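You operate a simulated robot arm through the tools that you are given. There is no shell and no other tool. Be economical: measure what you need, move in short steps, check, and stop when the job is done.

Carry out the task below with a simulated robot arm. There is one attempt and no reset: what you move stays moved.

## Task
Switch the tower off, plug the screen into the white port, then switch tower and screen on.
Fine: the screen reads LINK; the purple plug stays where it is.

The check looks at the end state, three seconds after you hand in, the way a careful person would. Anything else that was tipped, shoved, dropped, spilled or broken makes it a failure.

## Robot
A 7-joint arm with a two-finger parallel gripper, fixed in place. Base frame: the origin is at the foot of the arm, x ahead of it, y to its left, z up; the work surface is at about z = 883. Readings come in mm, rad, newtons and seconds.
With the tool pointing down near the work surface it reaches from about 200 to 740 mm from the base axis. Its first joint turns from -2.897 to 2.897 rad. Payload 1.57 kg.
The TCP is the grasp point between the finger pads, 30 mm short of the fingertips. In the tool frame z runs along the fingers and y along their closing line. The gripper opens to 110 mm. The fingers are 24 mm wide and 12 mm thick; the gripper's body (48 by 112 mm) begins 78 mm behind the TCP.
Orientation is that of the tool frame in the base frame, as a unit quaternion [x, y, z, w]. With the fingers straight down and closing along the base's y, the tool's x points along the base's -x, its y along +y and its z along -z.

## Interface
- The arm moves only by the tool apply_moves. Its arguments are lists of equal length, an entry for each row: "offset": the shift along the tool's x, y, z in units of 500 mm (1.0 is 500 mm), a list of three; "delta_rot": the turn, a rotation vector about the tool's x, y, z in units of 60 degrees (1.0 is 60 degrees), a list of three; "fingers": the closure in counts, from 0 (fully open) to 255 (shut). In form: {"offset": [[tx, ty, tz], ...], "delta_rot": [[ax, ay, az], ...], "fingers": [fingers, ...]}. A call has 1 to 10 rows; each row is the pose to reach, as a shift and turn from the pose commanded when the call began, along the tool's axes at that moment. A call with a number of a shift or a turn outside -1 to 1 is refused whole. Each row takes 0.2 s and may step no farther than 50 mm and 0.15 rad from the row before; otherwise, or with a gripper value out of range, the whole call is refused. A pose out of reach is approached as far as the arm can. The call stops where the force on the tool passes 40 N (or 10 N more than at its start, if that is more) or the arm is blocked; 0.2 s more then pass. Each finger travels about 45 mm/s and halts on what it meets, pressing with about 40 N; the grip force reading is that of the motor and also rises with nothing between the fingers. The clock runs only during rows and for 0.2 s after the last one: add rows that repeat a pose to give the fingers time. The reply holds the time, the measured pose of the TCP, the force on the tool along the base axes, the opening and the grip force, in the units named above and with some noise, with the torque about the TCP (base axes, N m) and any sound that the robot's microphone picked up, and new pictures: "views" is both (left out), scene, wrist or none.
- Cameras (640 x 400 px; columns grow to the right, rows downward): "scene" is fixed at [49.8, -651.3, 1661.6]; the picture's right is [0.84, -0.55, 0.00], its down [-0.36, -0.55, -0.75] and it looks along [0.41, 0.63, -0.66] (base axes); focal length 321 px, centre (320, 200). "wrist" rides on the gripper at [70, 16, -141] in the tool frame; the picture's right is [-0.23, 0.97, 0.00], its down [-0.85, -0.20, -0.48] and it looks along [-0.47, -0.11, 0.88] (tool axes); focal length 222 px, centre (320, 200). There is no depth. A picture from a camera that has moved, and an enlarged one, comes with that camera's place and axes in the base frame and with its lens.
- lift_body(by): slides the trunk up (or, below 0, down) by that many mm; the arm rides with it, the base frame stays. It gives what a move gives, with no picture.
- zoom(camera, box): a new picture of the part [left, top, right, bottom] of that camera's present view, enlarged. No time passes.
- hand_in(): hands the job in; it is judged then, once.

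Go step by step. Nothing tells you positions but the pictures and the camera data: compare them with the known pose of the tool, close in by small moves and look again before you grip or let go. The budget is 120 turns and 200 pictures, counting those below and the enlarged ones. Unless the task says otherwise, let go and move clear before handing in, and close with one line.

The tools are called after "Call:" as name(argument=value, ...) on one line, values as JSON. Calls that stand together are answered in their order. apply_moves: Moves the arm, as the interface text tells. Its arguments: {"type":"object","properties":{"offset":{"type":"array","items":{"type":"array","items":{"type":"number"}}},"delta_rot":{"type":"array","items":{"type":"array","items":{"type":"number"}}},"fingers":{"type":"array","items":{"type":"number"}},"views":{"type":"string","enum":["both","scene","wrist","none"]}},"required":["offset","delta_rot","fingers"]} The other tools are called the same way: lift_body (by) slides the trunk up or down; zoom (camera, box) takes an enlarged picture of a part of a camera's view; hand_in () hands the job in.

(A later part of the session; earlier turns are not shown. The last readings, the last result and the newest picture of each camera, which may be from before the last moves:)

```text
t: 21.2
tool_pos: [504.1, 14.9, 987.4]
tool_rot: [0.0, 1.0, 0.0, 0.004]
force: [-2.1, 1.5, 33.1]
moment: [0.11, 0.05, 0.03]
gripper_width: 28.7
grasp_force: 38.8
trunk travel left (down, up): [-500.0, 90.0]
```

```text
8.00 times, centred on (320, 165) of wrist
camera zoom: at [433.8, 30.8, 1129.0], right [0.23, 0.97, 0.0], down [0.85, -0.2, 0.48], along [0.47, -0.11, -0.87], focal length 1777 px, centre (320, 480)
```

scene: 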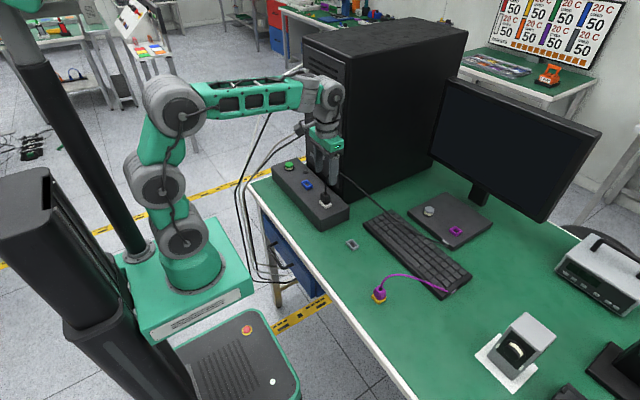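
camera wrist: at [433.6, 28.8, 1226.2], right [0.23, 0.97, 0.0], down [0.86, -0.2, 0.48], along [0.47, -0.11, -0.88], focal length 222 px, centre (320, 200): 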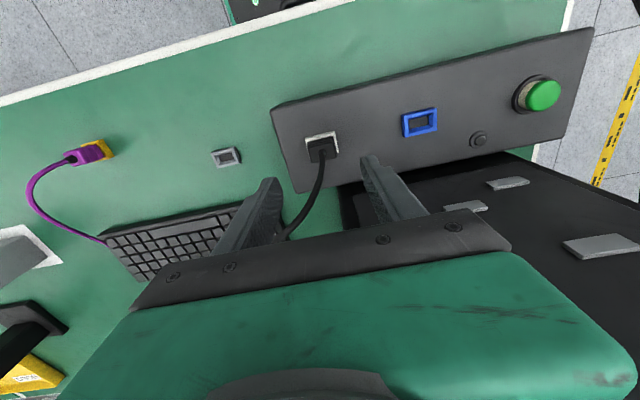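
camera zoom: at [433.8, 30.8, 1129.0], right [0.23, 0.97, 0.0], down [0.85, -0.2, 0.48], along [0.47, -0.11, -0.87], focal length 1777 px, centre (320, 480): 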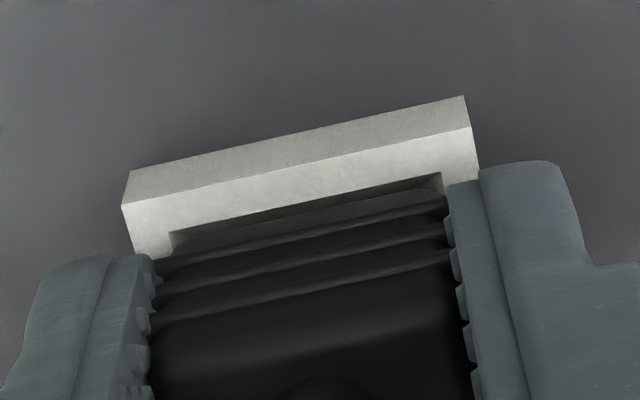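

Call:
apply_moves(offset=[[0, 0, -0.002], [0, 0, -0.002], [0, 0, -0.002], [0, 0, -0.04], [0, 0, -0.12], [0, 0, -0.2]], delta_rot=[[0, 0, 0], [0, 0, 0], [0, 0, 0], [0, 0, 0], [0, 0, 0], [0, 0, 0]], fingers=[100, 100, 100, 100, 100, 100], views="none")

Call:
zoom(camera="scene", box=[314, 187, 338, 202])

Call:
zoom(camera="wrist", box=[280, 110, 360, 160])

```text
t: 22.6
tool_pos: [500.0, 15.9, 1088.1]
tool_rot: [0.0, 1.0, 0.0, 0.0]
force: [-0.4, -0.5, 0.0]
moment: [0.02, 0.0, 0.02]
gripper_width: 66.9
grasp_force: 0.0
trunk travel left (down, up): [-500.0, 90.0]
```

```text
16.00 times, centred on (326, 194) of scene
camera zoom: at [49.8, -651.3, 1661.6], right [0.84, -0.55, 0.0], down [-0.36, -0.55, -0.75], along [0.41, 0.63, -0.66], focal length 5143 px, centre (224, 288)
```

zoom: 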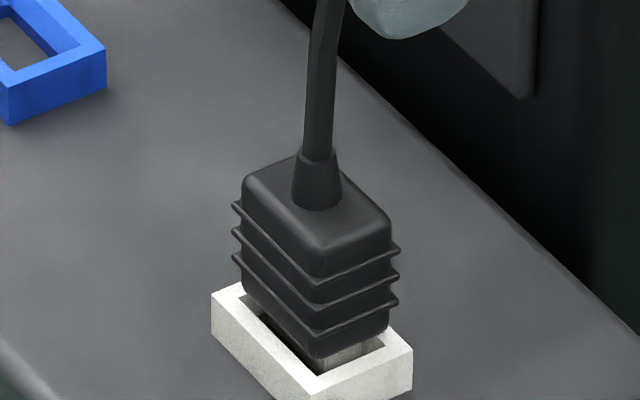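

```text
8.00 times, centred on (320, 135) of wrist
camera zoom: at [431.1, 31.7, 1229.6], right [0.23, 0.97, 0.0], down [0.85, -0.2, 0.48], along [0.47, -0.11, -0.88], focal length 1777 px, centre (320, 720)
```

zoom: 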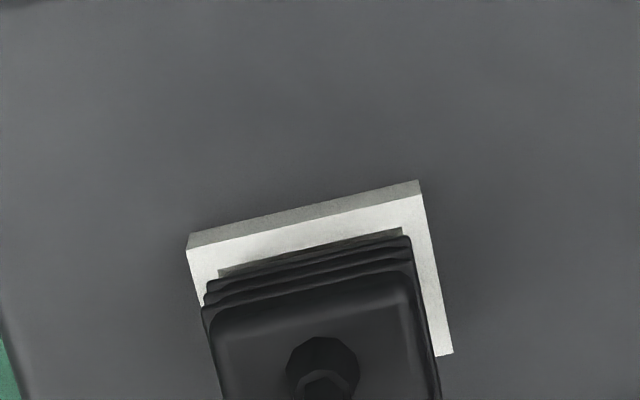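

The plug is still about 4 mm high. Attempt 1 was off by about -1 mm in x and attempt 2 by about +1 mm, so the fit is tight. I'll regrip and aim for the middle.

Call:
apply_moves(offset=[[0, 0, 0.08], [0, 0, 0.16], [0, 0, 0.188], [0, 0, 0.188], [0, 0, 0.188], [0, 0, 0.188], [0, 0, 0.188], [0, 0, 0.184], [0.0021, -0.0006, 0.18], [0.0021, -0.0006, 0.18]], delta_rot=[[0, 0, 0], [0, 0, 0], [0, 0, 0], [0, 0, 0], [0, 0, 0], [0, 0, 0], [0, 0, 0], [0, 0, 0], [0, 0, 0], [0, 0, 0]], fingers=[100, 100, 100, 200, 255, 255, 255, 255, 255, 255], views="none")

Call:
apply_moves(offset=[[0, 0, 0.004], [0, 0, 0.008], [0, 0, 0.012], [0, 0, 0.016], [0, 0, 0.018], [0, 0, 0.02]], delta_rot=[[0, 0, 0], [0, 0, 0], [0, 0, 0], [0, 0, 0], [0, 0, 0], [0, 0, 0]], fingers=[255, 255, 255, 255, 255, 255], views="none")

Call:
zoom(camera="scene", box=[314, 192, 338, 207])

```text
t: 24.8
tool_pos: [500.9, 12.9, 995.4]
tool_rot: [0.0, 1.0, 0.0, 0.0]
force: [0.5, -0.1, 0.2]
moment: [-0.02, 0.01, -0.02]
gripper_width: 28.8
grasp_force: 38.6
trunk travel left (down, up): [-500.0, 90.0]
```

```text
t: 26.2
tool_pos: [502.7, 15.0, 988.1]
tool_rot: [0.001, 1.0, 0.0, 0.003]
force: [-6.8, 0.0, 32.2]
moment: [0.02, 0.15, 0.02]
gripper_width: 28.7
grasp_force: 38.4
trunk travel left (down, up): [-500.0, 90.0]
```

```text
16.00 times, centred on (326, 200) of scene
camera zoom: at [49.8, -651.3, 1661.6], right [0.84, -0.55, 0.0], down [-0.36, -0.55, -0.75], along [0.41, 0.63, -0.66], focal length 5143 px, centre (224, 208)
```

zoom: 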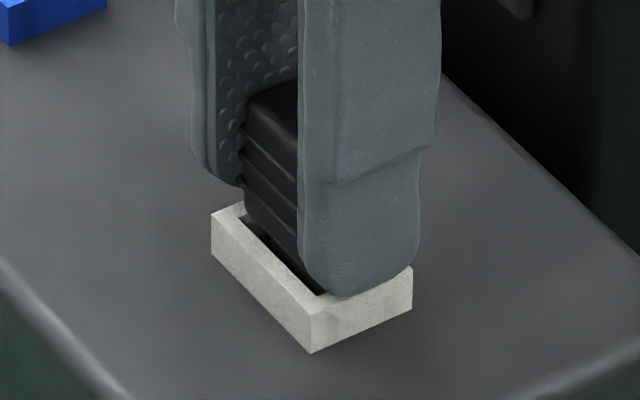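

The side reaction of -6.8 N in x shows the +x wall is blocking. I'll back off slightly and search toward -x while pressing lightly.

Call:
apply_moves(offset=[[0, 0, -0.003], [0.001, 0, -0.002], [0.002, 0, -0.002], [0.003, 0, -0.002], [0.003, 0, 0.001]], delta_rot=[[0, 0, 0], [0, 0, 0], [0, 0, 0], [0, 0, 0], [0, 0, 0]], fingers=[255, 255, 255, 255, 255], views="none")

Call:
zoom(camera="scene", box=[314, 192, 338, 207])

Call:
zoom(camera="wrist", box=[280, 140, 360, 190])

```text
t: 27.4
tool_pos: [500.4, 13.5, 984.9]
tool_rot: [-0.001, 1.0, 0.0, 0.003]
force: [5.9, -0.3, 32.0]
moment: [0.02, -0.43, 0.0]
gripper_width: 28.6
grasp_force: 38.5
trunk travel left (down, up): [-500.0, 90.0]
```

```text
16.00 times, centred on (326, 200) of scene
camera zoom: at [49.8, -651.3, 1661.6], right [0.84, -0.55, 0.0], down [-0.36, -0.55, -0.75], along [0.41, 0.63, -0.66], focal length 5143 px, centre (224, 208)
```

zoom: 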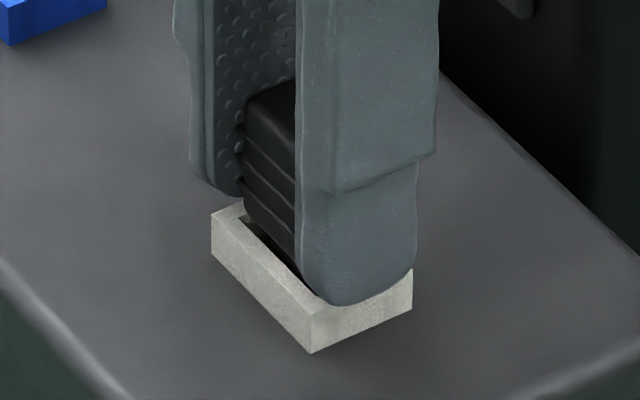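

```text
8.00 times, centred on (320, 165) of wrist
camera zoom: at [431.9, 29.9, 1126.9], right [0.23, 0.97, 0.0], down [0.85, -0.2, 0.48], along [0.47, -0.11, -0.88], focal length 1777 px, centre (320, 480)
```

zoom: 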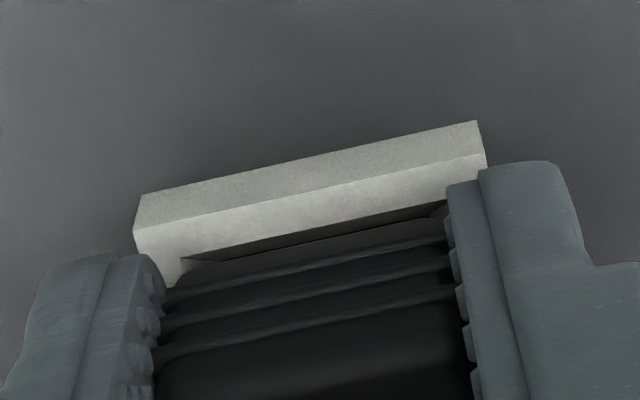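

The plug no longer moves with the fingers, so it seems captured by the port. I'll release and look again.

Call:
apply_moves(offset=[[0, 0, -0.003], [0, 0, -0.003], [0, 0, -0.003], [0, 0, -0.04], [0, 0, -0.12], [0, 0, -0.2]], delta_rot=[[0, 0, 0], [0, 0, 0], [0, 0, 0], [0, 0, 0], [0, 0, 0], [0, 0, 0]], fingers=[100, 100, 100, 100, 100, 100], views="none")

Call:
zoom(camera="scene", box=[314, 188, 338, 203])

Call:
zoom(camera="wrist", box=[280, 120, 360, 170])

```text
t: 28.8
tool_pos: [501.1, 10.7, 1083.1]
tool_rot: [0.0, 1.0, -0.001, 0.0]
force: [1.0, 0.3, -0.5]
moment: [0.0, -0.03, -0.02]
gripper_width: 66.8
grasp_force: 0.0
trunk travel left (down, up): [-500.0, 90.0]
```

```text
16.00 times, centred on (326, 196) of scene
camera zoom: at [49.8, -651.3, 1661.6], right [0.84, -0.55, 0.0], down [-0.36, -0.55, -0.75], along [0.41, 0.63, -0.66], focal length 5143 px, centre (224, 272)
```

zoom: 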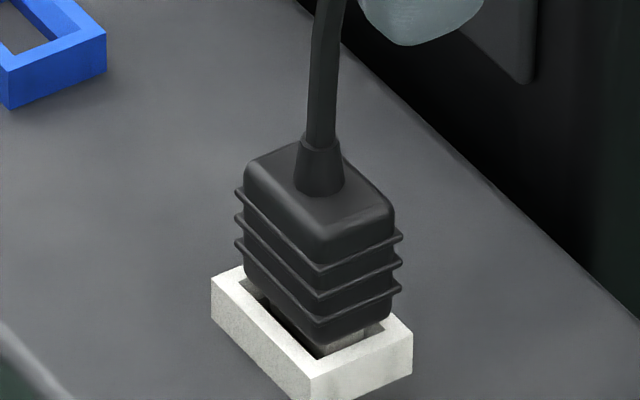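

```text
8.00 times, centred on (320, 145) of wrist
camera zoom: at [431.6, 28.1, 1226.4], right [0.23, 0.97, 0.0], down [0.86, -0.2, 0.48], along [0.47, -0.11, -0.88], focal length 1777 px, centre (320, 640)
```

zoom: 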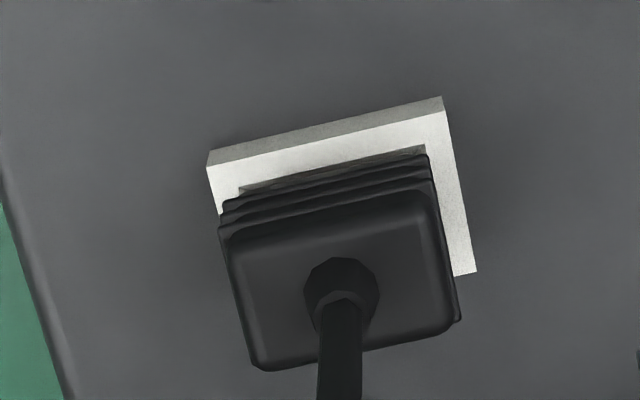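

I need a clearer view of the gap, so I'll back off toward the robot and tilt the wrist camera for a low look at the port.

Call:
apply_moves(offset=[[0.08, -0.01, 0], [0.15, -0.02, 0], [0.202, -0.026, 0.05], [0.202, -0.026, 0.1], [0.202, -0.026, 0.146]], delta_rot=[[0, 0, 0], [0, -0.14, 0], [0, -0.28, 0], [0, -0.42, 0], [0, -0.56, 0]], fingers=[50, 0, 0, 0, 0], views="wrist")

Call:
zoom(camera="wrist", box=[280, 180, 360, 230])

```text
t: 30.0
tool_pos: [402.9, -0.0, 1009.7]
tool_rot: [0.0, 0.957, -0.001, 0.29]
force: [0.8, 0.5, -0.3]
moment: [-0.02, 0.0, 0.03]
gripper_width: 110.0
grasp_force: 0.0
trunk travel left (down, up): [-500.0, 90.0]
camera wrist: at [266.6, 16.2, 1089.6], right [0.19, 0.97, 0.13], down [0.45, -0.2, 0.87], along [0.87, -0.11, -0.47], focal length 222 px, centre (320, 200)
```

wrist: 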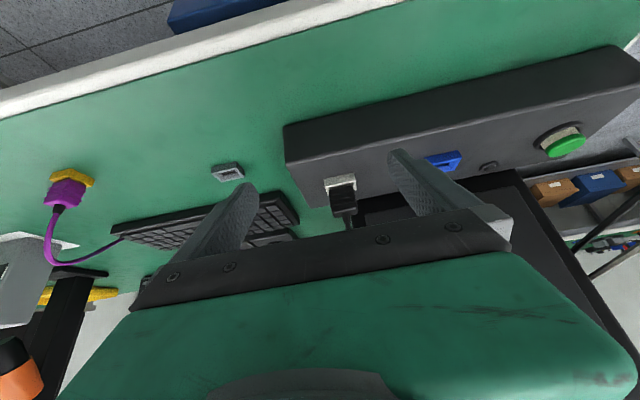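

```text
8.00 times, centred on (320, 205) of wrist
camera zoom: at [266.6, 16.2, 1089.6], right [0.19, 0.97, 0.13], down [0.45, -0.2, 0.87], along [0.87, -0.11, -0.47], focal length 1777 px, centre (320, 160)
```

zoom: 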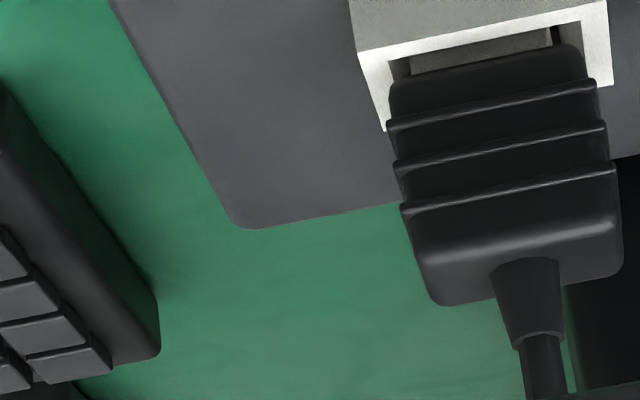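

Call:
zoom(camera="wrist", box=[322, 176, 358, 198])

Call:
zoom(camera="wrist", box=[40, 160, 104, 200])

```text
16.00 times, centred on (340, 187) of wrist
camera zoom: at [266.6, 16.2, 1089.6], right [0.19, 0.97, 0.13], down [0.45, -0.2, 0.87], along [0.87, -0.11, -0.47], focal length 3554 px, centre (0, 408)
```

zoom: 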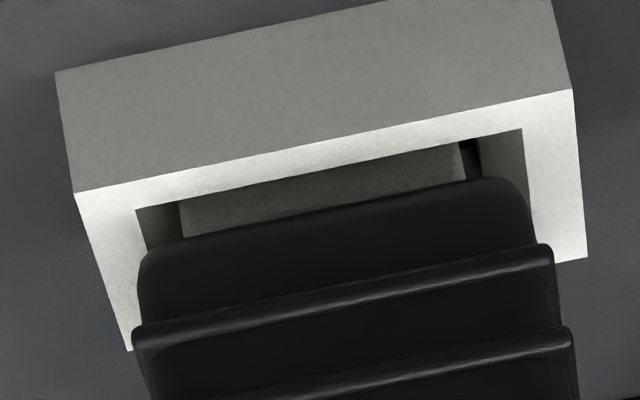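

```text
10.00 times, centred on (72, 180) of wrist
camera zoom: at [266.6, 16.2, 1089.6], right [0.19, 0.97, 0.13], down [0.45, -0.2, 0.87], along [0.87, -0.11, -0.47], focal length 2221 px, centre (2800, 400)
```

zoom: 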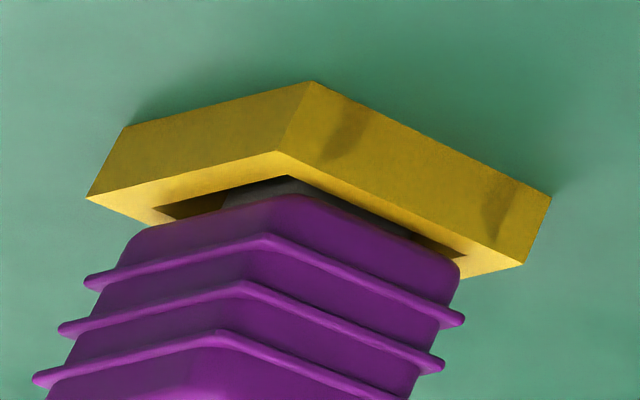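

This view shows the nose against the -y wall with a gap of about 1.7 mm on the +y side, so it needs about +0.8 mm in y. I'll go back above, regrip, lift a little, shift +y and press.

Call:
apply_moves(offset=[[-0.05, 0.005, -0.01], [-0.1, 0.01, -0.015], [-0.15, 0.015, -0.015], [-0.2, 0.02, -0.012], [-0.249, 0.026, -0.01], [-0.249, 0.026, -0.01]], delta_rot=[[0, 0.14, 0], [0, 0.28, 0], [0, 0.42, 0], [0, 0.56, 0], [0, 0.56, 0], [0, 0.56, 0]], fingers=[0, 50, 100, 100, 100, 100], views="none")

Call:
zoom(camera="wrist", box=[240, 100, 400, 200])

```text
t: 31.4
tool_pos: [501.7, 13.3, 1084.5]
tool_rot: [-0.001, 1.0, -0.001, 0.0]
force: [-0.6, 0.0, -0.3]
moment: [0.0, 0.01, 0.04]
gripper_width: 66.9
grasp_force: 0.1
trunk travel left (down, up): [-500.0, 90.0]
```

```text
4.00 times, centred on (320, 150) of wrist
camera zoom: at [433.3, 29.0, 1226.3], right [0.23, 0.97, 0.0], down [0.86, -0.2, 0.48], along [0.47, -0.11, -0.88], focal length 888 px, centre (320, 400)
```

zoom: 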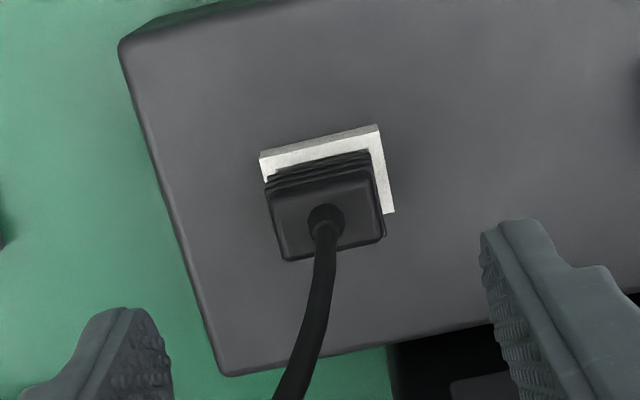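

Call:
apply_moves(offset=[[0, 0, 0.08], [0, 0, 0.16], [0, 0, 0.187], [0, 0, 0.187], [0, 0, 0.187], [0, 0, 0.187], [0, 0, 0.187], [0, 0, 0.181], [0, 0.0018, 0.181], [0, 0.0018, 0.181]], delta_rot=[[0, 0, 0], [0, 0, 0], [0, 0, 0], [0, 0, 0], [0, 0, 0], [0, 0, 0], [0, 0, 0], [0, 0, 0], [0, 0, 0], [0, 0, 0]], fingers=[100, 100, 100, 200, 255, 255, 255, 255, 255, 255], views="none")

Call:
apply_moves(offset=[[0, 0, 0.003], [0, 0, 0.006], [0, 0, 0.009], [0, 0, 0.012], [0, 0, 0.014], [0, 0, 0.016]], delta_rot=[[0, 0, 0], [0, 0, 0], [0, 0, 0], [0, 0, 0], [0, 0, 0], [0, 0, 0]], fingers=[255, 255, 255, 255, 255, 255], views="none")

Call:
zoom(camera="scene", box=[314, 192, 338, 207])

```text
t: 33.6
tool_pos: [502.6, 12.5, 997.3]
tool_rot: [0.001, 1.0, 0.0, 0.0]
force: [0.1, 0.7, 3.1]
moment: [0.03, 0.01, 0.0]
gripper_width: 28.5
grasp_force: 38.0
trunk travel left (down, up): [-500.0, 90.0]
```

```text
t: 35.0
tool_pos: [501.0, 14.2, 988.5]
tool_rot: [0.001, 1.0, 0.0, 0.003]
force: [3.7, -2.3, 33.0]
moment: [-0.01, -0.27, -0.01]
gripper_width: 28.5
grasp_force: 38.8
trunk travel left (down, up): [-500.0, 90.0]
```

```text
16.00 times, centred on (326, 200) of scene
camera zoom: at [49.8, -651.3, 1661.6], right [0.84, -0.55, 0.0], down [-0.36, -0.55, -0.75], along [0.41, 0.63, -0.66], focal length 5143 px, centre (224, 208)
```

zoom: 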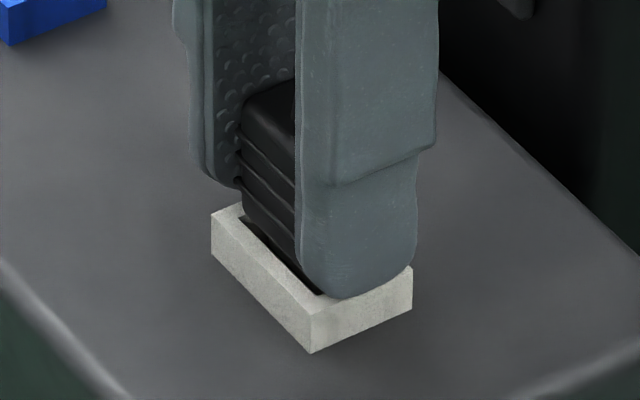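

The plug returns to the same spot on every press, so it is probably bottomed and captured; the power-on test will tell. I'll release, lift and head to the tower button.

Call:
apply_moves(offset=[[0, 0, -0.003], [0, 0, -0.003], [0, 0, -0.003], [0, 0, -0.04], [0, 0, -0.12], [0, 0, -0.2], [-0.002, 0.1, -0.2], [-0.004, 0.2, -0.2], [-0.006, 0.3, -0.2], [-0.006, 0.4, -0.2]], delta_rot=[[0, 0, 0], [0, 0, 0], [0, 0, 0], [0, 0, 0], [0, 0, 0], [0, 0, 0], [0, 0, 0], [0, 0, 0], [0, 0, 0], [0, 0, 0]], fingers=[100, 100, 100, 100, 100, 100, 100, 150, 255, 255])

Call:
zoom(camera="scene", box=[304, 180, 352, 210])

```text
t: 37.2
tool_pos: [502.5, 222.4, 1087.1]
tool_rot: [0.0, 1.0, 0.001, 0.0]
force: [-0.1, 0.5, 0.3]
moment: [-0.03, 0.02, 0.02]
gripper_width: 0.2
grasp_force: 0.8
trunk travel left (down, up): [-500.0, 90.0]
camera wrist: at [433.8, 238.8, 1228.2], right [0.23, 0.97, 0.0], down [0.86, -0.2, 0.48], along [0.47, -0.11, -0.88], focal length 222 px, centre (320, 200)
```

scene: 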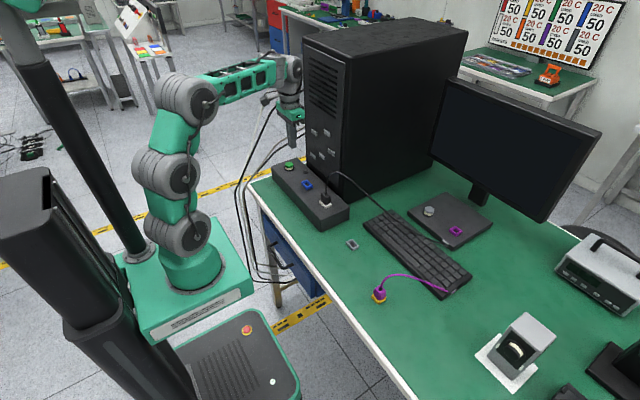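
wrist: 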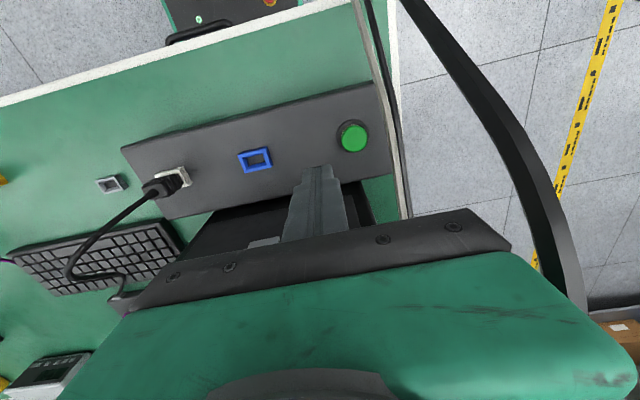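

```text
13.33 times, centred on (328, 195) of scene
camera zoom: at [49.8, -651.3, 1661.6], right [0.84, -0.55, 0.0], down [-0.36, -0.55, -0.75], along [0.41, 0.63, -0.66], focal length 4286 px, centre (213, 267)
```

zoom: 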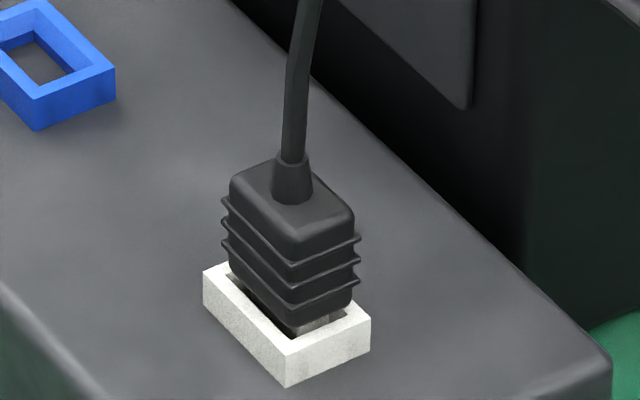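

The nose still shows a little, so before powering on I'll push the plug straight down from the top with the fingertips straddling the cable boot. That allows a higher force and lets the plug self-centre.

Call:
apply_moves(offset=[[0, -0.083, -0.05], [0, -0.166, -0.05], [0, -0.25, -0.05], [0, -0.333, -0.05], [0, -0.415, -0.05], [-0.002, -0.415, 0], [-0.002, -0.415, 0.05], [-0.002, -0.415, 0.08], [-0.002, -0.415, 0.08], [-0.002, -0.415, 0.08]], delta_rot=[[0, 0, 0], [0, 0, 0], [0, 0, 0], [0, 0, 0], [0, 0, 0], [0, 0, 0], [0, 0, 0], [0, 0, 0], [0, 0, 0], [0, 0, 0]], fingers=[200, 100, 50, 50, 50, 100, 150, 190, 212, 212])

Call:
zoom(camera="wrist", box=[260, 120, 380, 195])

Call:
zoom(camera="scene", box=[304, 180, 352, 210])

```text
t: 39.4
tool_pos: [504.8, 8.2, 1046.0]
tool_rot: [0.001, 1.0, 0.0, -0.001]
force: [-0.3, -0.6, 0.5]
moment: [-0.01, -0.02, -0.01]
gripper_width: 18.5
grasp_force: 0.1
trunk travel left (down, up): [-500.0, 90.0]
camera wrist: at [436.4, 24.2, 1187.3], right [0.23, 0.97, 0.0], down [0.85, -0.2, 0.48], along [0.47, -0.11, -0.88], focal length 222 px, centre (320, 200)
```

scene: 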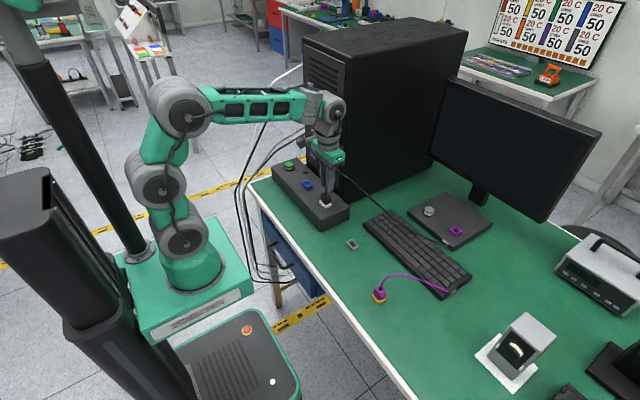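
wrist: 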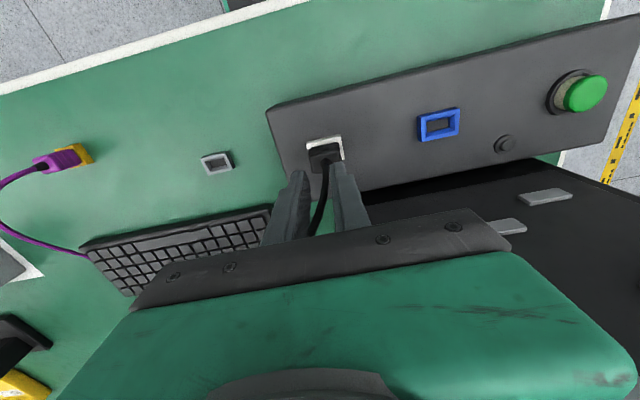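

```text
5.33 times, centred on (320, 158) of wrist
camera zoom: at [436.4, 24.2, 1187.3], right [0.23, 0.97, 0.0], down [0.85, -0.2, 0.48], along [0.47, -0.11, -0.88], focal length 1185 px, centre (320, 427)
```

zoom: 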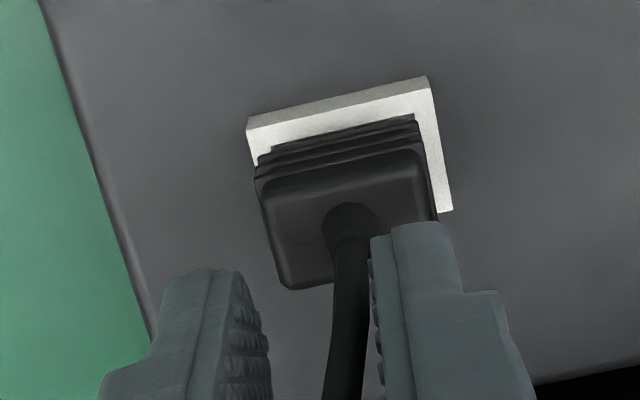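

```text
13.33 times, centred on (328, 195) of scene
camera zoom: at [49.8, -651.3, 1661.6], right [0.84, -0.55, 0.0], down [-0.36, -0.55, -0.75], along [0.41, 0.63, -0.66], focal length 4286 px, centre (213, 267)
```

zoom: 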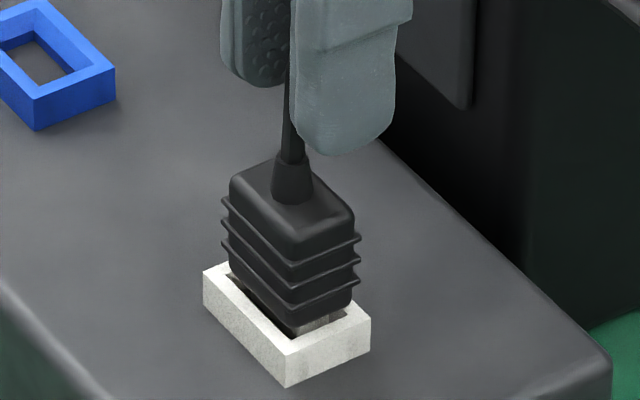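

The fingers are about 6 mm off in y. I'll align them around the boot and push down.

Call:
apply_moves(offset=[[0.004, 0.006, 0], [0.004, 0.012, 0], [0.004, 0.012, 0.03], [0.004, 0.012, 0.05], [0.004, 0.012, 0.058], [0.004, 0.012, 0.064], [0.004, 0.012, 0.07], [0.004, 0.012, 0.076]], delta_rot=[[0, 0, 0], [0, 0, 0], [0, 0, 0], [0, 0, 0], [0, 0, 0], [0, 0, 0], [0, 0, 0], [0, 0, 0]], fingers=[212, 212, 212, 212, 212, 212, 212, 212], views="none")

Call:
zoom(camera="scene", box=[304, 180, 352, 210])

```text
t: 41.3
tool_pos: [505.3, 12.6, 1015.6]
tool_rot: [0.0, 1.0, 0.0, 0.008]
force: [-6.4, 1.3, 16.2]
moment: [0.04, 0.29, -0.01]
gripper_width: 18.9
grasp_force: 0.2
trunk travel left (down, up): [-500.0, 90.0]
stopped in row 8: the force on the tool passed its limit (the readings are from after the stop); the commanded pose is now the measured one
```

```text
13.33 times, centred on (328, 195) of scene
camera zoom: at [49.8, -651.3, 1661.6], right [0.84, -0.55, 0.0], down [-0.36, -0.55, -0.75], along [0.41, 0.63, -0.66], focal length 4286 px, centre (213, 267)
```

zoom: 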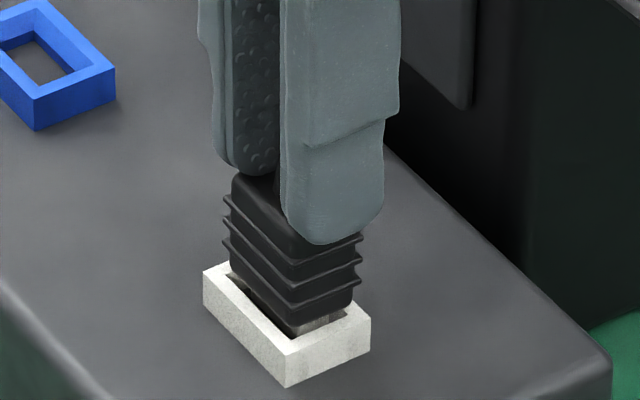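

Even 40 N on top doesn't move it, and the purple plug in its holder shows the same small gap, so I take the plug as fully bottomed. Next I'll raise and go to the tower button.

Call:
apply_moves(offset=[[0, 0, -0.05], [0, 0, -0.1], [0, 0, -0.18], [0, 0.09, -0.18], [0, 0.18, -0.18], [0, 0.27, -0.18], [0, 0.36, -0.18], [0, 0.45, -0.18], [0, 0.5, -0.18]], delta_rot=[[0, 0, 0], [0, 0, 0], [0, 0, 0], [0, 0, 0], [0, 0, 0], [0, 0, 0], [0, 0, 0], [0, 0, 0], [0, 0, 0]], fingers=[200, 150, 100, 100, 100, 255, 255, 255, 255], views="wrist")

Call:
zoom(camera="scene", box=[304, 180, 352, 210])

```text
t: 43.3
tool_pos: [504.3, 261.1, 1104.0]
tool_rot: [0.001, 1.0, 0.0, 0.006]
force: [-0.6, -0.3, -0.4]
moment: [-0.01, 0.01, -0.03]
gripper_width: 0.0
grasp_force: 11.8
trunk travel left (down, up): [-500.0, 90.0]
camera wrist: at [434.5, 277.1, 1243.6], right [0.23, 0.97, 0.0], down [0.85, -0.2, 0.49], along [0.47, -0.11, -0.87], focal length 222 px, centre (320, 200)
```

wrist: 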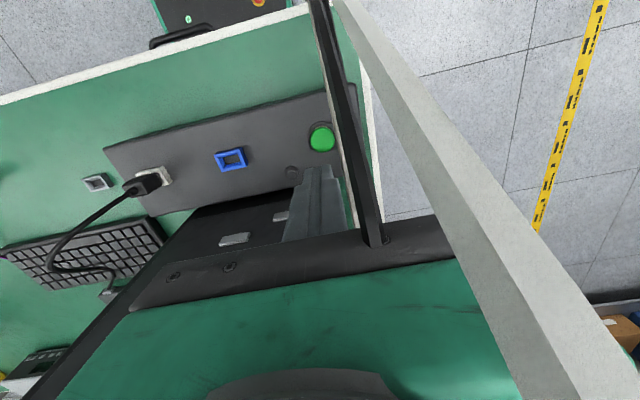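

```text
13.33 times, centred on (328, 195) of scene
camera zoom: at [49.8, -651.3, 1661.6], right [0.84, -0.55, 0.0], down [-0.36, -0.55, -0.75], along [0.41, 0.63, -0.66], focal length 4286 px, centre (213, 267)
```

zoom: 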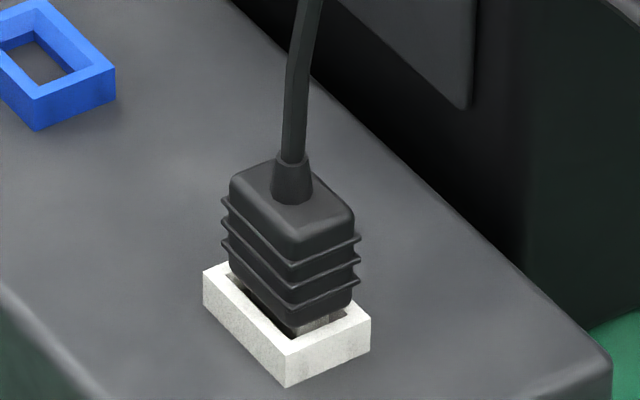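

Now I'll press the tower button.

Call:
apply_moves(offset=[[0, 0.004, 0.08], [0, 0.004, 0.16], [0, 0.004, 0.2], [0, 0.004, 0.216], [0, 0.004, 0.224], [0, 0.004, 0.23], [0, 0.004, 0.236], [0, 0.004, 0.24]], delta_rot=[[0, 0, 0], [0, 0, 0], [0, 0, 0], [0, 0, 0], [0, 0, 0], [0, 0, 0], [0, 0, 0], [0, 0, 0]], fingers=[255, 255, 255, 255, 255, 255, 255, 255], views="wrist")

```text
t: 45.1
tool_pos: [507.3, 263.4, 984.2]
tool_rot: [0.001, 1.0, 0.001, 0.005]
force: [-0.7, -1.3, 3.6]
moment: [-0.03, 0.03, -0.01]
gripper_width: 0.0
grasp_force: 21.3
trunk travel left (down, up): [-500.0, 90.0]
heard: click
camera wrist: at [435.9, 279.3, 1123.7], right [0.23, 0.97, 0.0], down [0.85, -0.2, 0.49], along [0.48, -0.11, -0.87], focal length 222 px, centre (320, 200)
```

wrist: 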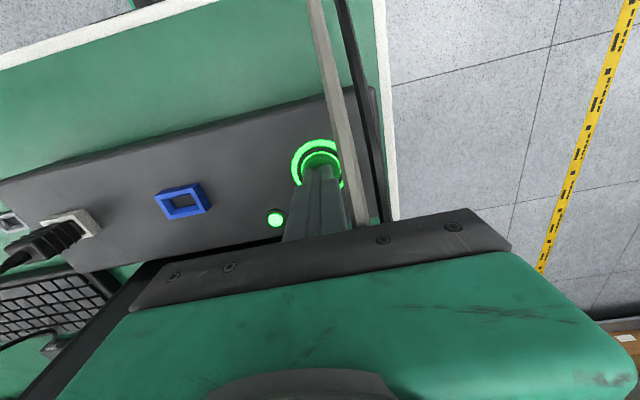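

The tower is on, with the ring and LED lit. Next I'll lift high and move over toward the screen's button.

Call:
apply_moves(offset=[[0, 0, -0.1], [0, 0, -0.2], [0, 0, -0.3], [0, -0.1, -0.34], [0, -0.2, -0.34], [0, -0.3, -0.34], [0, -0.4, -0.34], [0, -0.5, -0.34], [0, -0.6, -0.34], [0, -0.7, -0.34]], delta_rot=[[0, 0, 0], [0, 0, 0], [0, 0, 0], [0, 0, 0], [0, 0, 0], [0, 0, 0], [0, 0, 0], [0, 0, 0], [0, 0, 0], [0, 0, 0]], fingers=[255, 255, 255, 255, 255, 255, 255, 255, 255, 255], views="none")

Call:
apply_moves(offset=[[-0.09, -0.04, 0], [-0.18, -0.08, 0], [-0.2, -0.14, 0.0], [-0.2, -0.18, 0.0], [-0.2, -0.18, 0.0], [-0.2, -0.18, 0.0]], delta_rot=[[0, -0.14, 0], [0, -0.28, 0], [0, -0.42, 0], [0, -0.56, 0], [0, -0.7, 0], [0, -0.75, 0]], fingers=[255, 255, 255, 255, 255, 255])

```text
refused: row 4 steps farther than a row can; nothing moved
```

```text
t: 45.6
tool_pos: [547.9, 246.0, 979.3]
tool_rot: [-0.005, 0.997, -0.001, 0.078]
force: [-6.0, 2.7, 2.7]
moment: [-0.34, -0.61, 0.04]
gripper_width: 0.1
grasp_force: 21.3
trunk travel left (down, up): [-500.0, 90.0]
stopped in row 2: the force on the tool passed its limit (the readings are from after the stop); the commanded pose is now the measured one
camera wrist: at [457.9, 260.5, 1109.0], right [0.21, 0.98, 0.03], down [0.77, -0.19, 0.61], along [0.6, -0.1, -0.79], focal length 222 px, centre (320, 200)
```

scene: 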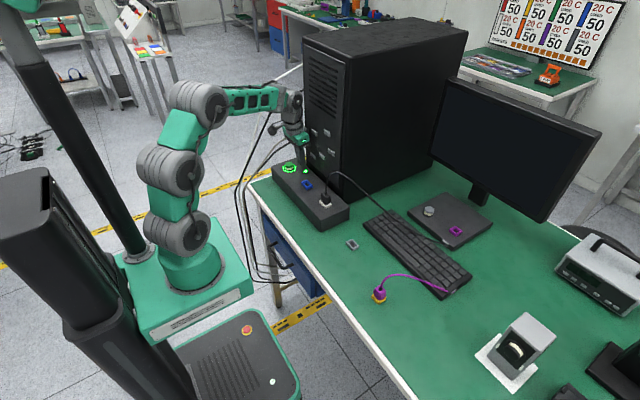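
wrist: 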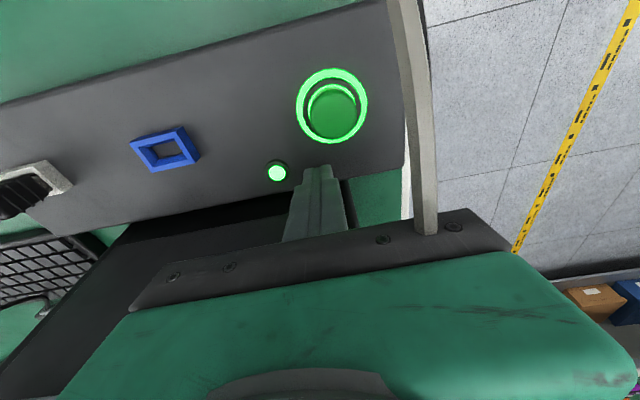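

I made a mistake there: I sent the second move without waiting for the first one, which was refused, so the tool brushed the tower front and stopped. The tower button is still lit and the tower looks unmoved. I'll back straight off and up.

Call:
apply_moves(offset=[[0.03, 0, -0.005], [0.06, 0, -0.03], [0.06, 0, -0.12], [0.06, 0, -0.2], [0.06, 0, -0.28], [0.06, 0, -0.34]], delta_rot=[[0, 0.05, 0], [0, 0.15, 0], [0, 0.15, 0], [0, 0.15, 0], [0, 0.15, 0], [0, 0.15, 0]], fingers=[255, 255, 255, 255, 255, 255])

Call:
zoom(camera="scene", box=[250, 120, 410, 220])

```text
t: 47.0
tool_pos: [493.4, 244.8, 1142.7]
tool_rot: [-0.005, 1.0, -0.001, 0.0]
force: [0.5, -1.2, -0.9]
moment: [-0.01, -0.01, 0.04]
gripper_width: 0.0
grasp_force: 21.5
trunk travel left (down, up): [-500.0, 90.0]
camera wrist: at [424.5, 260.5, 1283.4], right [0.22, 0.98, 0.0], down [0.86, -0.19, 0.48], along [0.47, -0.11, -0.88], focal length 222 px, centre (320, 200)
```

scene: 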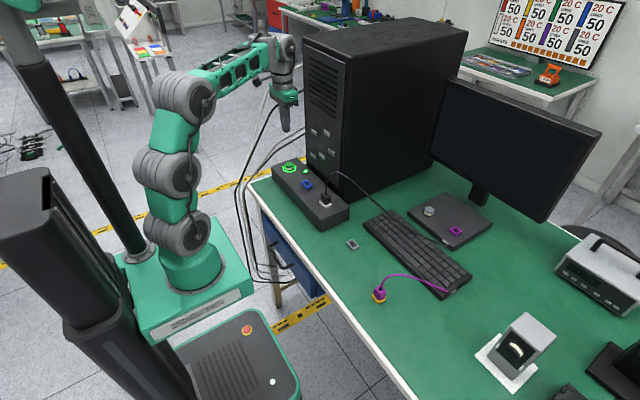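
wrist: 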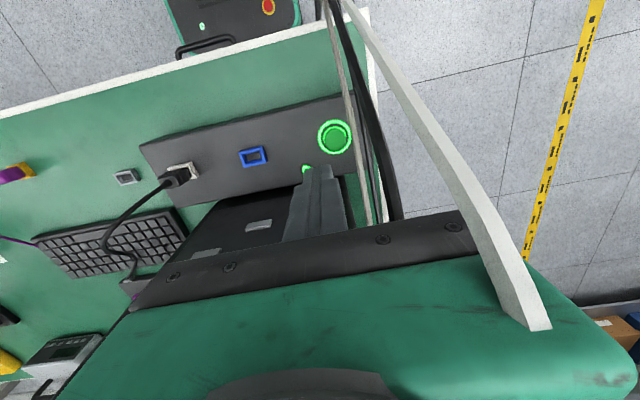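

```text
4.00 times, centred on (330, 170) of scene
camera zoom: at [49.8, -651.3, 1661.6], right [0.84, -0.55, 0.0], down [-0.36, -0.55, -0.75], along [0.41, 0.63, -0.66], focal length 1286 px, centre (280, 320)
```

zoom: 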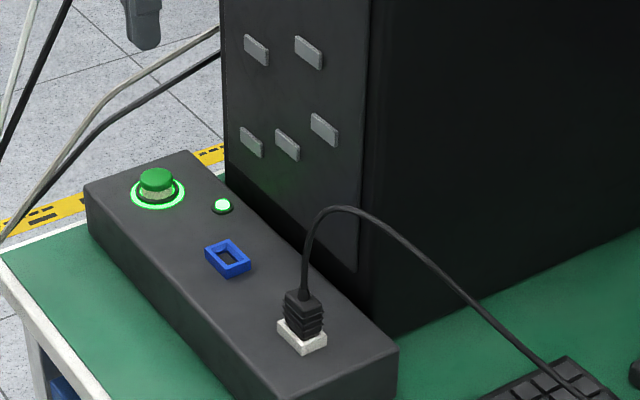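

Everything is intact. I'll sweep to the right at this height.

Call:
apply_moves(offset=[[0, -0.096, -0.02], [0, -0.192, -0.02], [0, -0.288, -0.02], [0, -0.384, -0.02], [0, -0.48, -0.02], [0, -0.576, -0.02], [0, -0.672, -0.02], [0, -0.768, -0.02], [0, -0.864, -0.02]], delta_rot=[[0, 0, 0], [0, 0, 0], [0, 0, 0], [0, 0, 0], [0, 0, 0], [0, 0, 0], [0, 0, 0], [0, 0, 0], [0, 0, 0]], fingers=[255, 255, 255, 255, 255, 255, 255, 255, 255], views="none")

```text
t: 49.0
tool_pos: [496.0, -190.1, 1155.0]
tool_rot: [-0.004, 1.0, -0.001, 0.0]
force: [-0.2, -0.5, 0.5]
moment: [0.01, -0.02, 0.02]
gripper_width: 0.0
grasp_force: 21.3
trunk travel left (down, up): [-500.0, 90.0]
```

Call:
apply_moves(offset=[[-0.05, 0, 0], [-0.1, 0, 0], [-0.15, 0, 0], [-0.2, 0, 0], [-0.25, 0, 0], [-0.3, 0, 0]], delta_rot=[[0, -0.125, 0], [0, -0.25, 0], [0, -0.375, 0], [0, -0.5, 0], [0, -0.625, 0], [0, -0.75, 0]], fingers=[255, 255, 255, 255, 255, 255])

Call:
zoom(camera="wrist", box=[160, 60, 480, 260])

```text
t: 50.4
tool_pos: [648.6, -184.7, 1154.4]
tool_rot: [-0.004, 0.924, 0.0, 0.383]
force: [-0.3, -0.3, 0.9]
moment: [0.01, 0.02, 0.01]
gripper_width: 0.0
grasp_force: 20.7
trunk travel left (down, up): [-500.0, 90.0]
camera wrist: at [500.1, -170.5, 1204.6], right [0.15, 0.98, 0.16], down [0.27, -0.2, 0.94], along [0.95, -0.1, -0.29], focal length 222 px, centre (320, 200)
```

scene: 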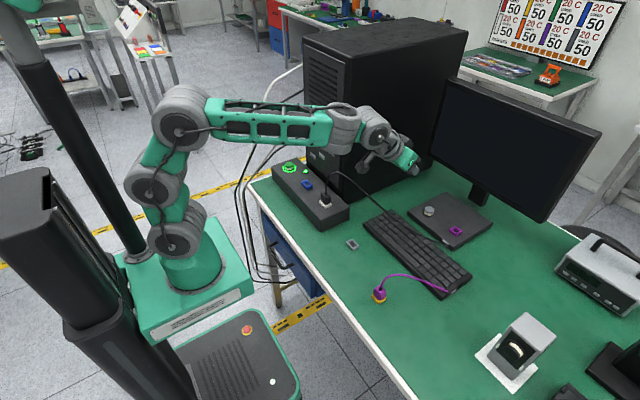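
wrist: 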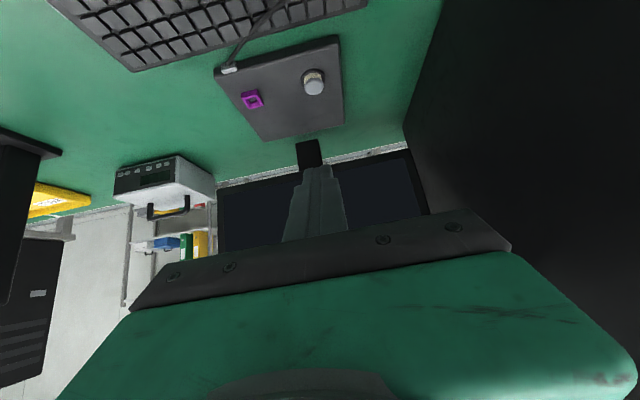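

```text
2.00 times, centred on (320, 160) of wrist
camera zoom: at [500.1, -170.5, 1204.6], right [0.15, 0.98, 0.16], down [0.27, -0.2, 0.94], along [0.95, -0.1, -0.29], focal length 444 px, centre (320, 280)
```

zoom: 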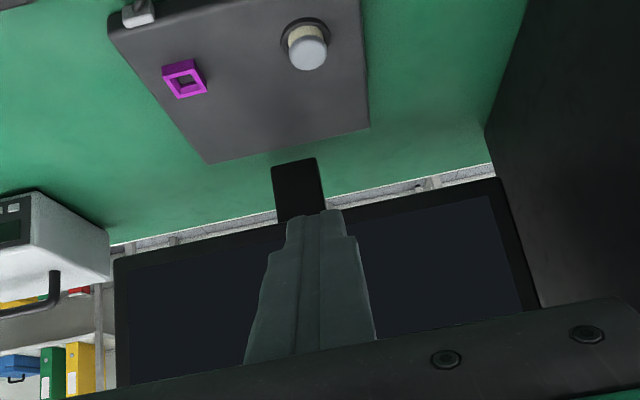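

The screen button is at about (800, -179, 917). I'll approach along the tool axis to about 28 mm above contact.

Call:
apply_moves(offset=[[0.012, 0.003, 0.09], [0.024, 0.006, 0.18], [0.036, 0.009, 0.27], [0.048, 0.012, 0.36], [0.058, 0.012, 0.448], [0.058, 0.012, 0.448]], delta_rot=[[0, 0, 0], [0, 0, 0], [0, 0, 0], [0, 0, 0], [0, 0, 0], [0, 0, 0]], fingers=[255, 255, 255, 255, 255, 255])

Call:
zoom(camera="scene", box=[390, 180, 486, 240])

Call:
zoom(camera="wrist", box=[240, 100, 400, 200])

```text
t: 51.8
tool_pos: [787.8, -179.6, 976.3]
tool_rot: [-0.004, 0.924, 0.0, 0.383]
force: [0.7, -0.1, 0.0]
moment: [0.02, 0.01, 0.01]
gripper_width: 0.0
grasp_force: 21.1
trunk travel left (down, up): [-500.0, 90.0]
camera wrist: at [638.8, -164.3, 1027.3], right [0.15, 0.98, 0.16], down [0.27, -0.2, 0.94], along [0.95, -0.1, -0.29], focal length 222 px, centre (320, 200)
```

scene: 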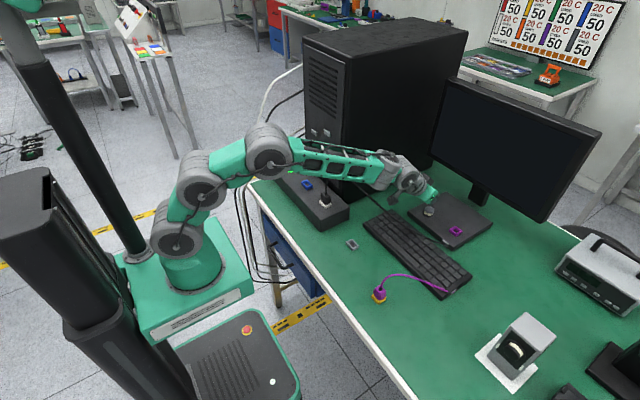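
wrist: 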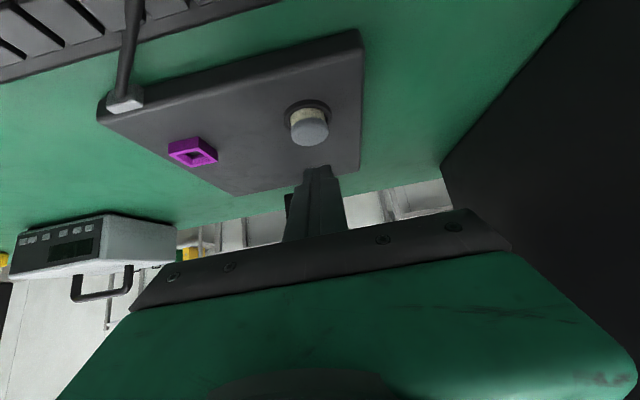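

```text
6.67 times, centred on (438, 210) of scene
camera zoom: at [49.8, -651.3, 1661.6], right [0.84, -0.55, 0.0], down [-0.36, -0.55, -0.75], along [0.41, 0.63, -0.66], focal length 2143 px, centre (-467, 133)
```

zoom: 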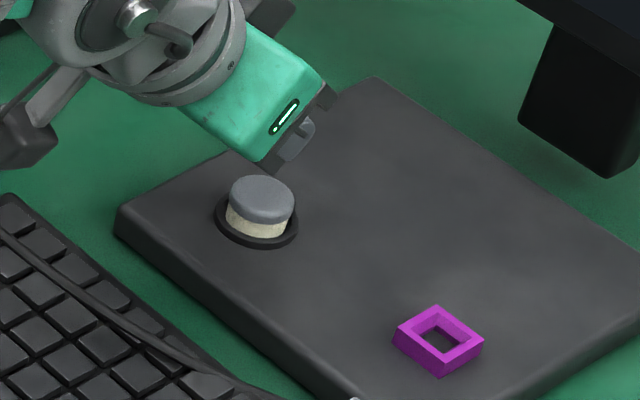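

```text
4.00 times, centred on (320, 150) of wrist
camera zoom: at [638.8, -164.3, 1027.3], right [0.15, 0.98, 0.16], down [0.27, -0.2, 0.94], along [0.95, -0.1, -0.29], focal length 888 px, centre (320, 400)
```

zoom: 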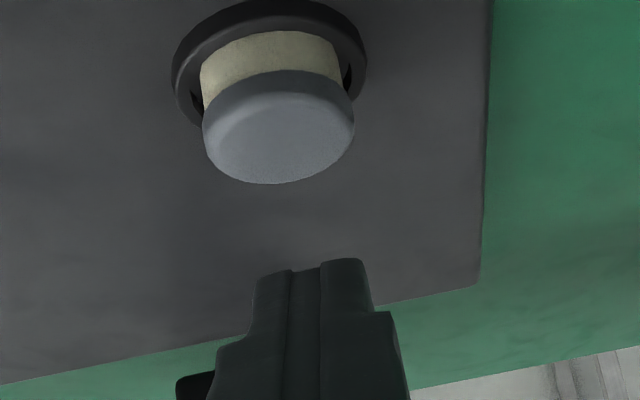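

Aligned. I'll press down slowly in the vertical.

Call:
apply_moves(offset=[[0.015, 0, 0.017], [0.031, 0, 0.034], [0.038, 0, 0.041], [0.042, 0, 0.045], [0.046, 0, 0.049], [0.05, 0, 0.053], [0.053, 0, 0.056]], delta_rot=[[0, 0, 0], [0, 0, 0], [0, 0, 0], [0, 0, 0], [0, 0, 0], [0, 0, 0], [0, 0, 0]], fingers=[255, 255, 255, 255, 255, 255, 255])

```text
t: 53.4
tool_pos: [787.8, -179.0, 941.5]
tool_rot: [-0.005, 0.923, 0.0, 0.386]
force: [-5.6, 3.3, 20.0]
moment: [0.1, -0.12, 0.06]
gripper_width: 0.1
grasp_force: 21.7
trunk travel left (down, up): [-500.0, 90.0]
heard: click
camera wrist: at [638.3, -165.2, 990.5], right [0.15, 0.98, 0.16], down [0.26, -0.19, 0.95], along [0.95, -0.1, -0.28], focal length 222 px, centre (320, 200)
```

scene: 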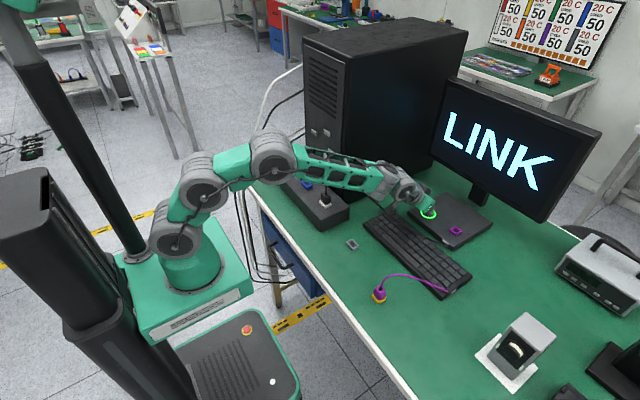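
wrist: 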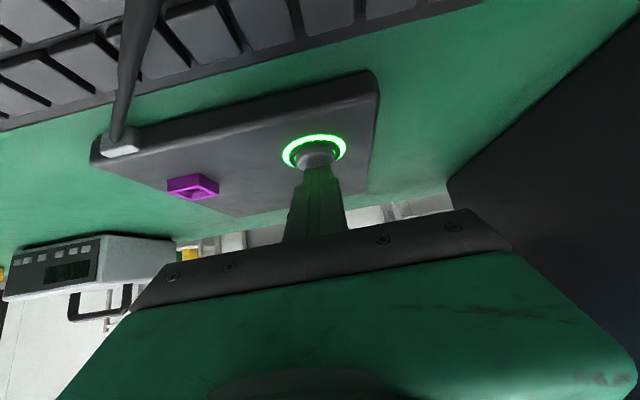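

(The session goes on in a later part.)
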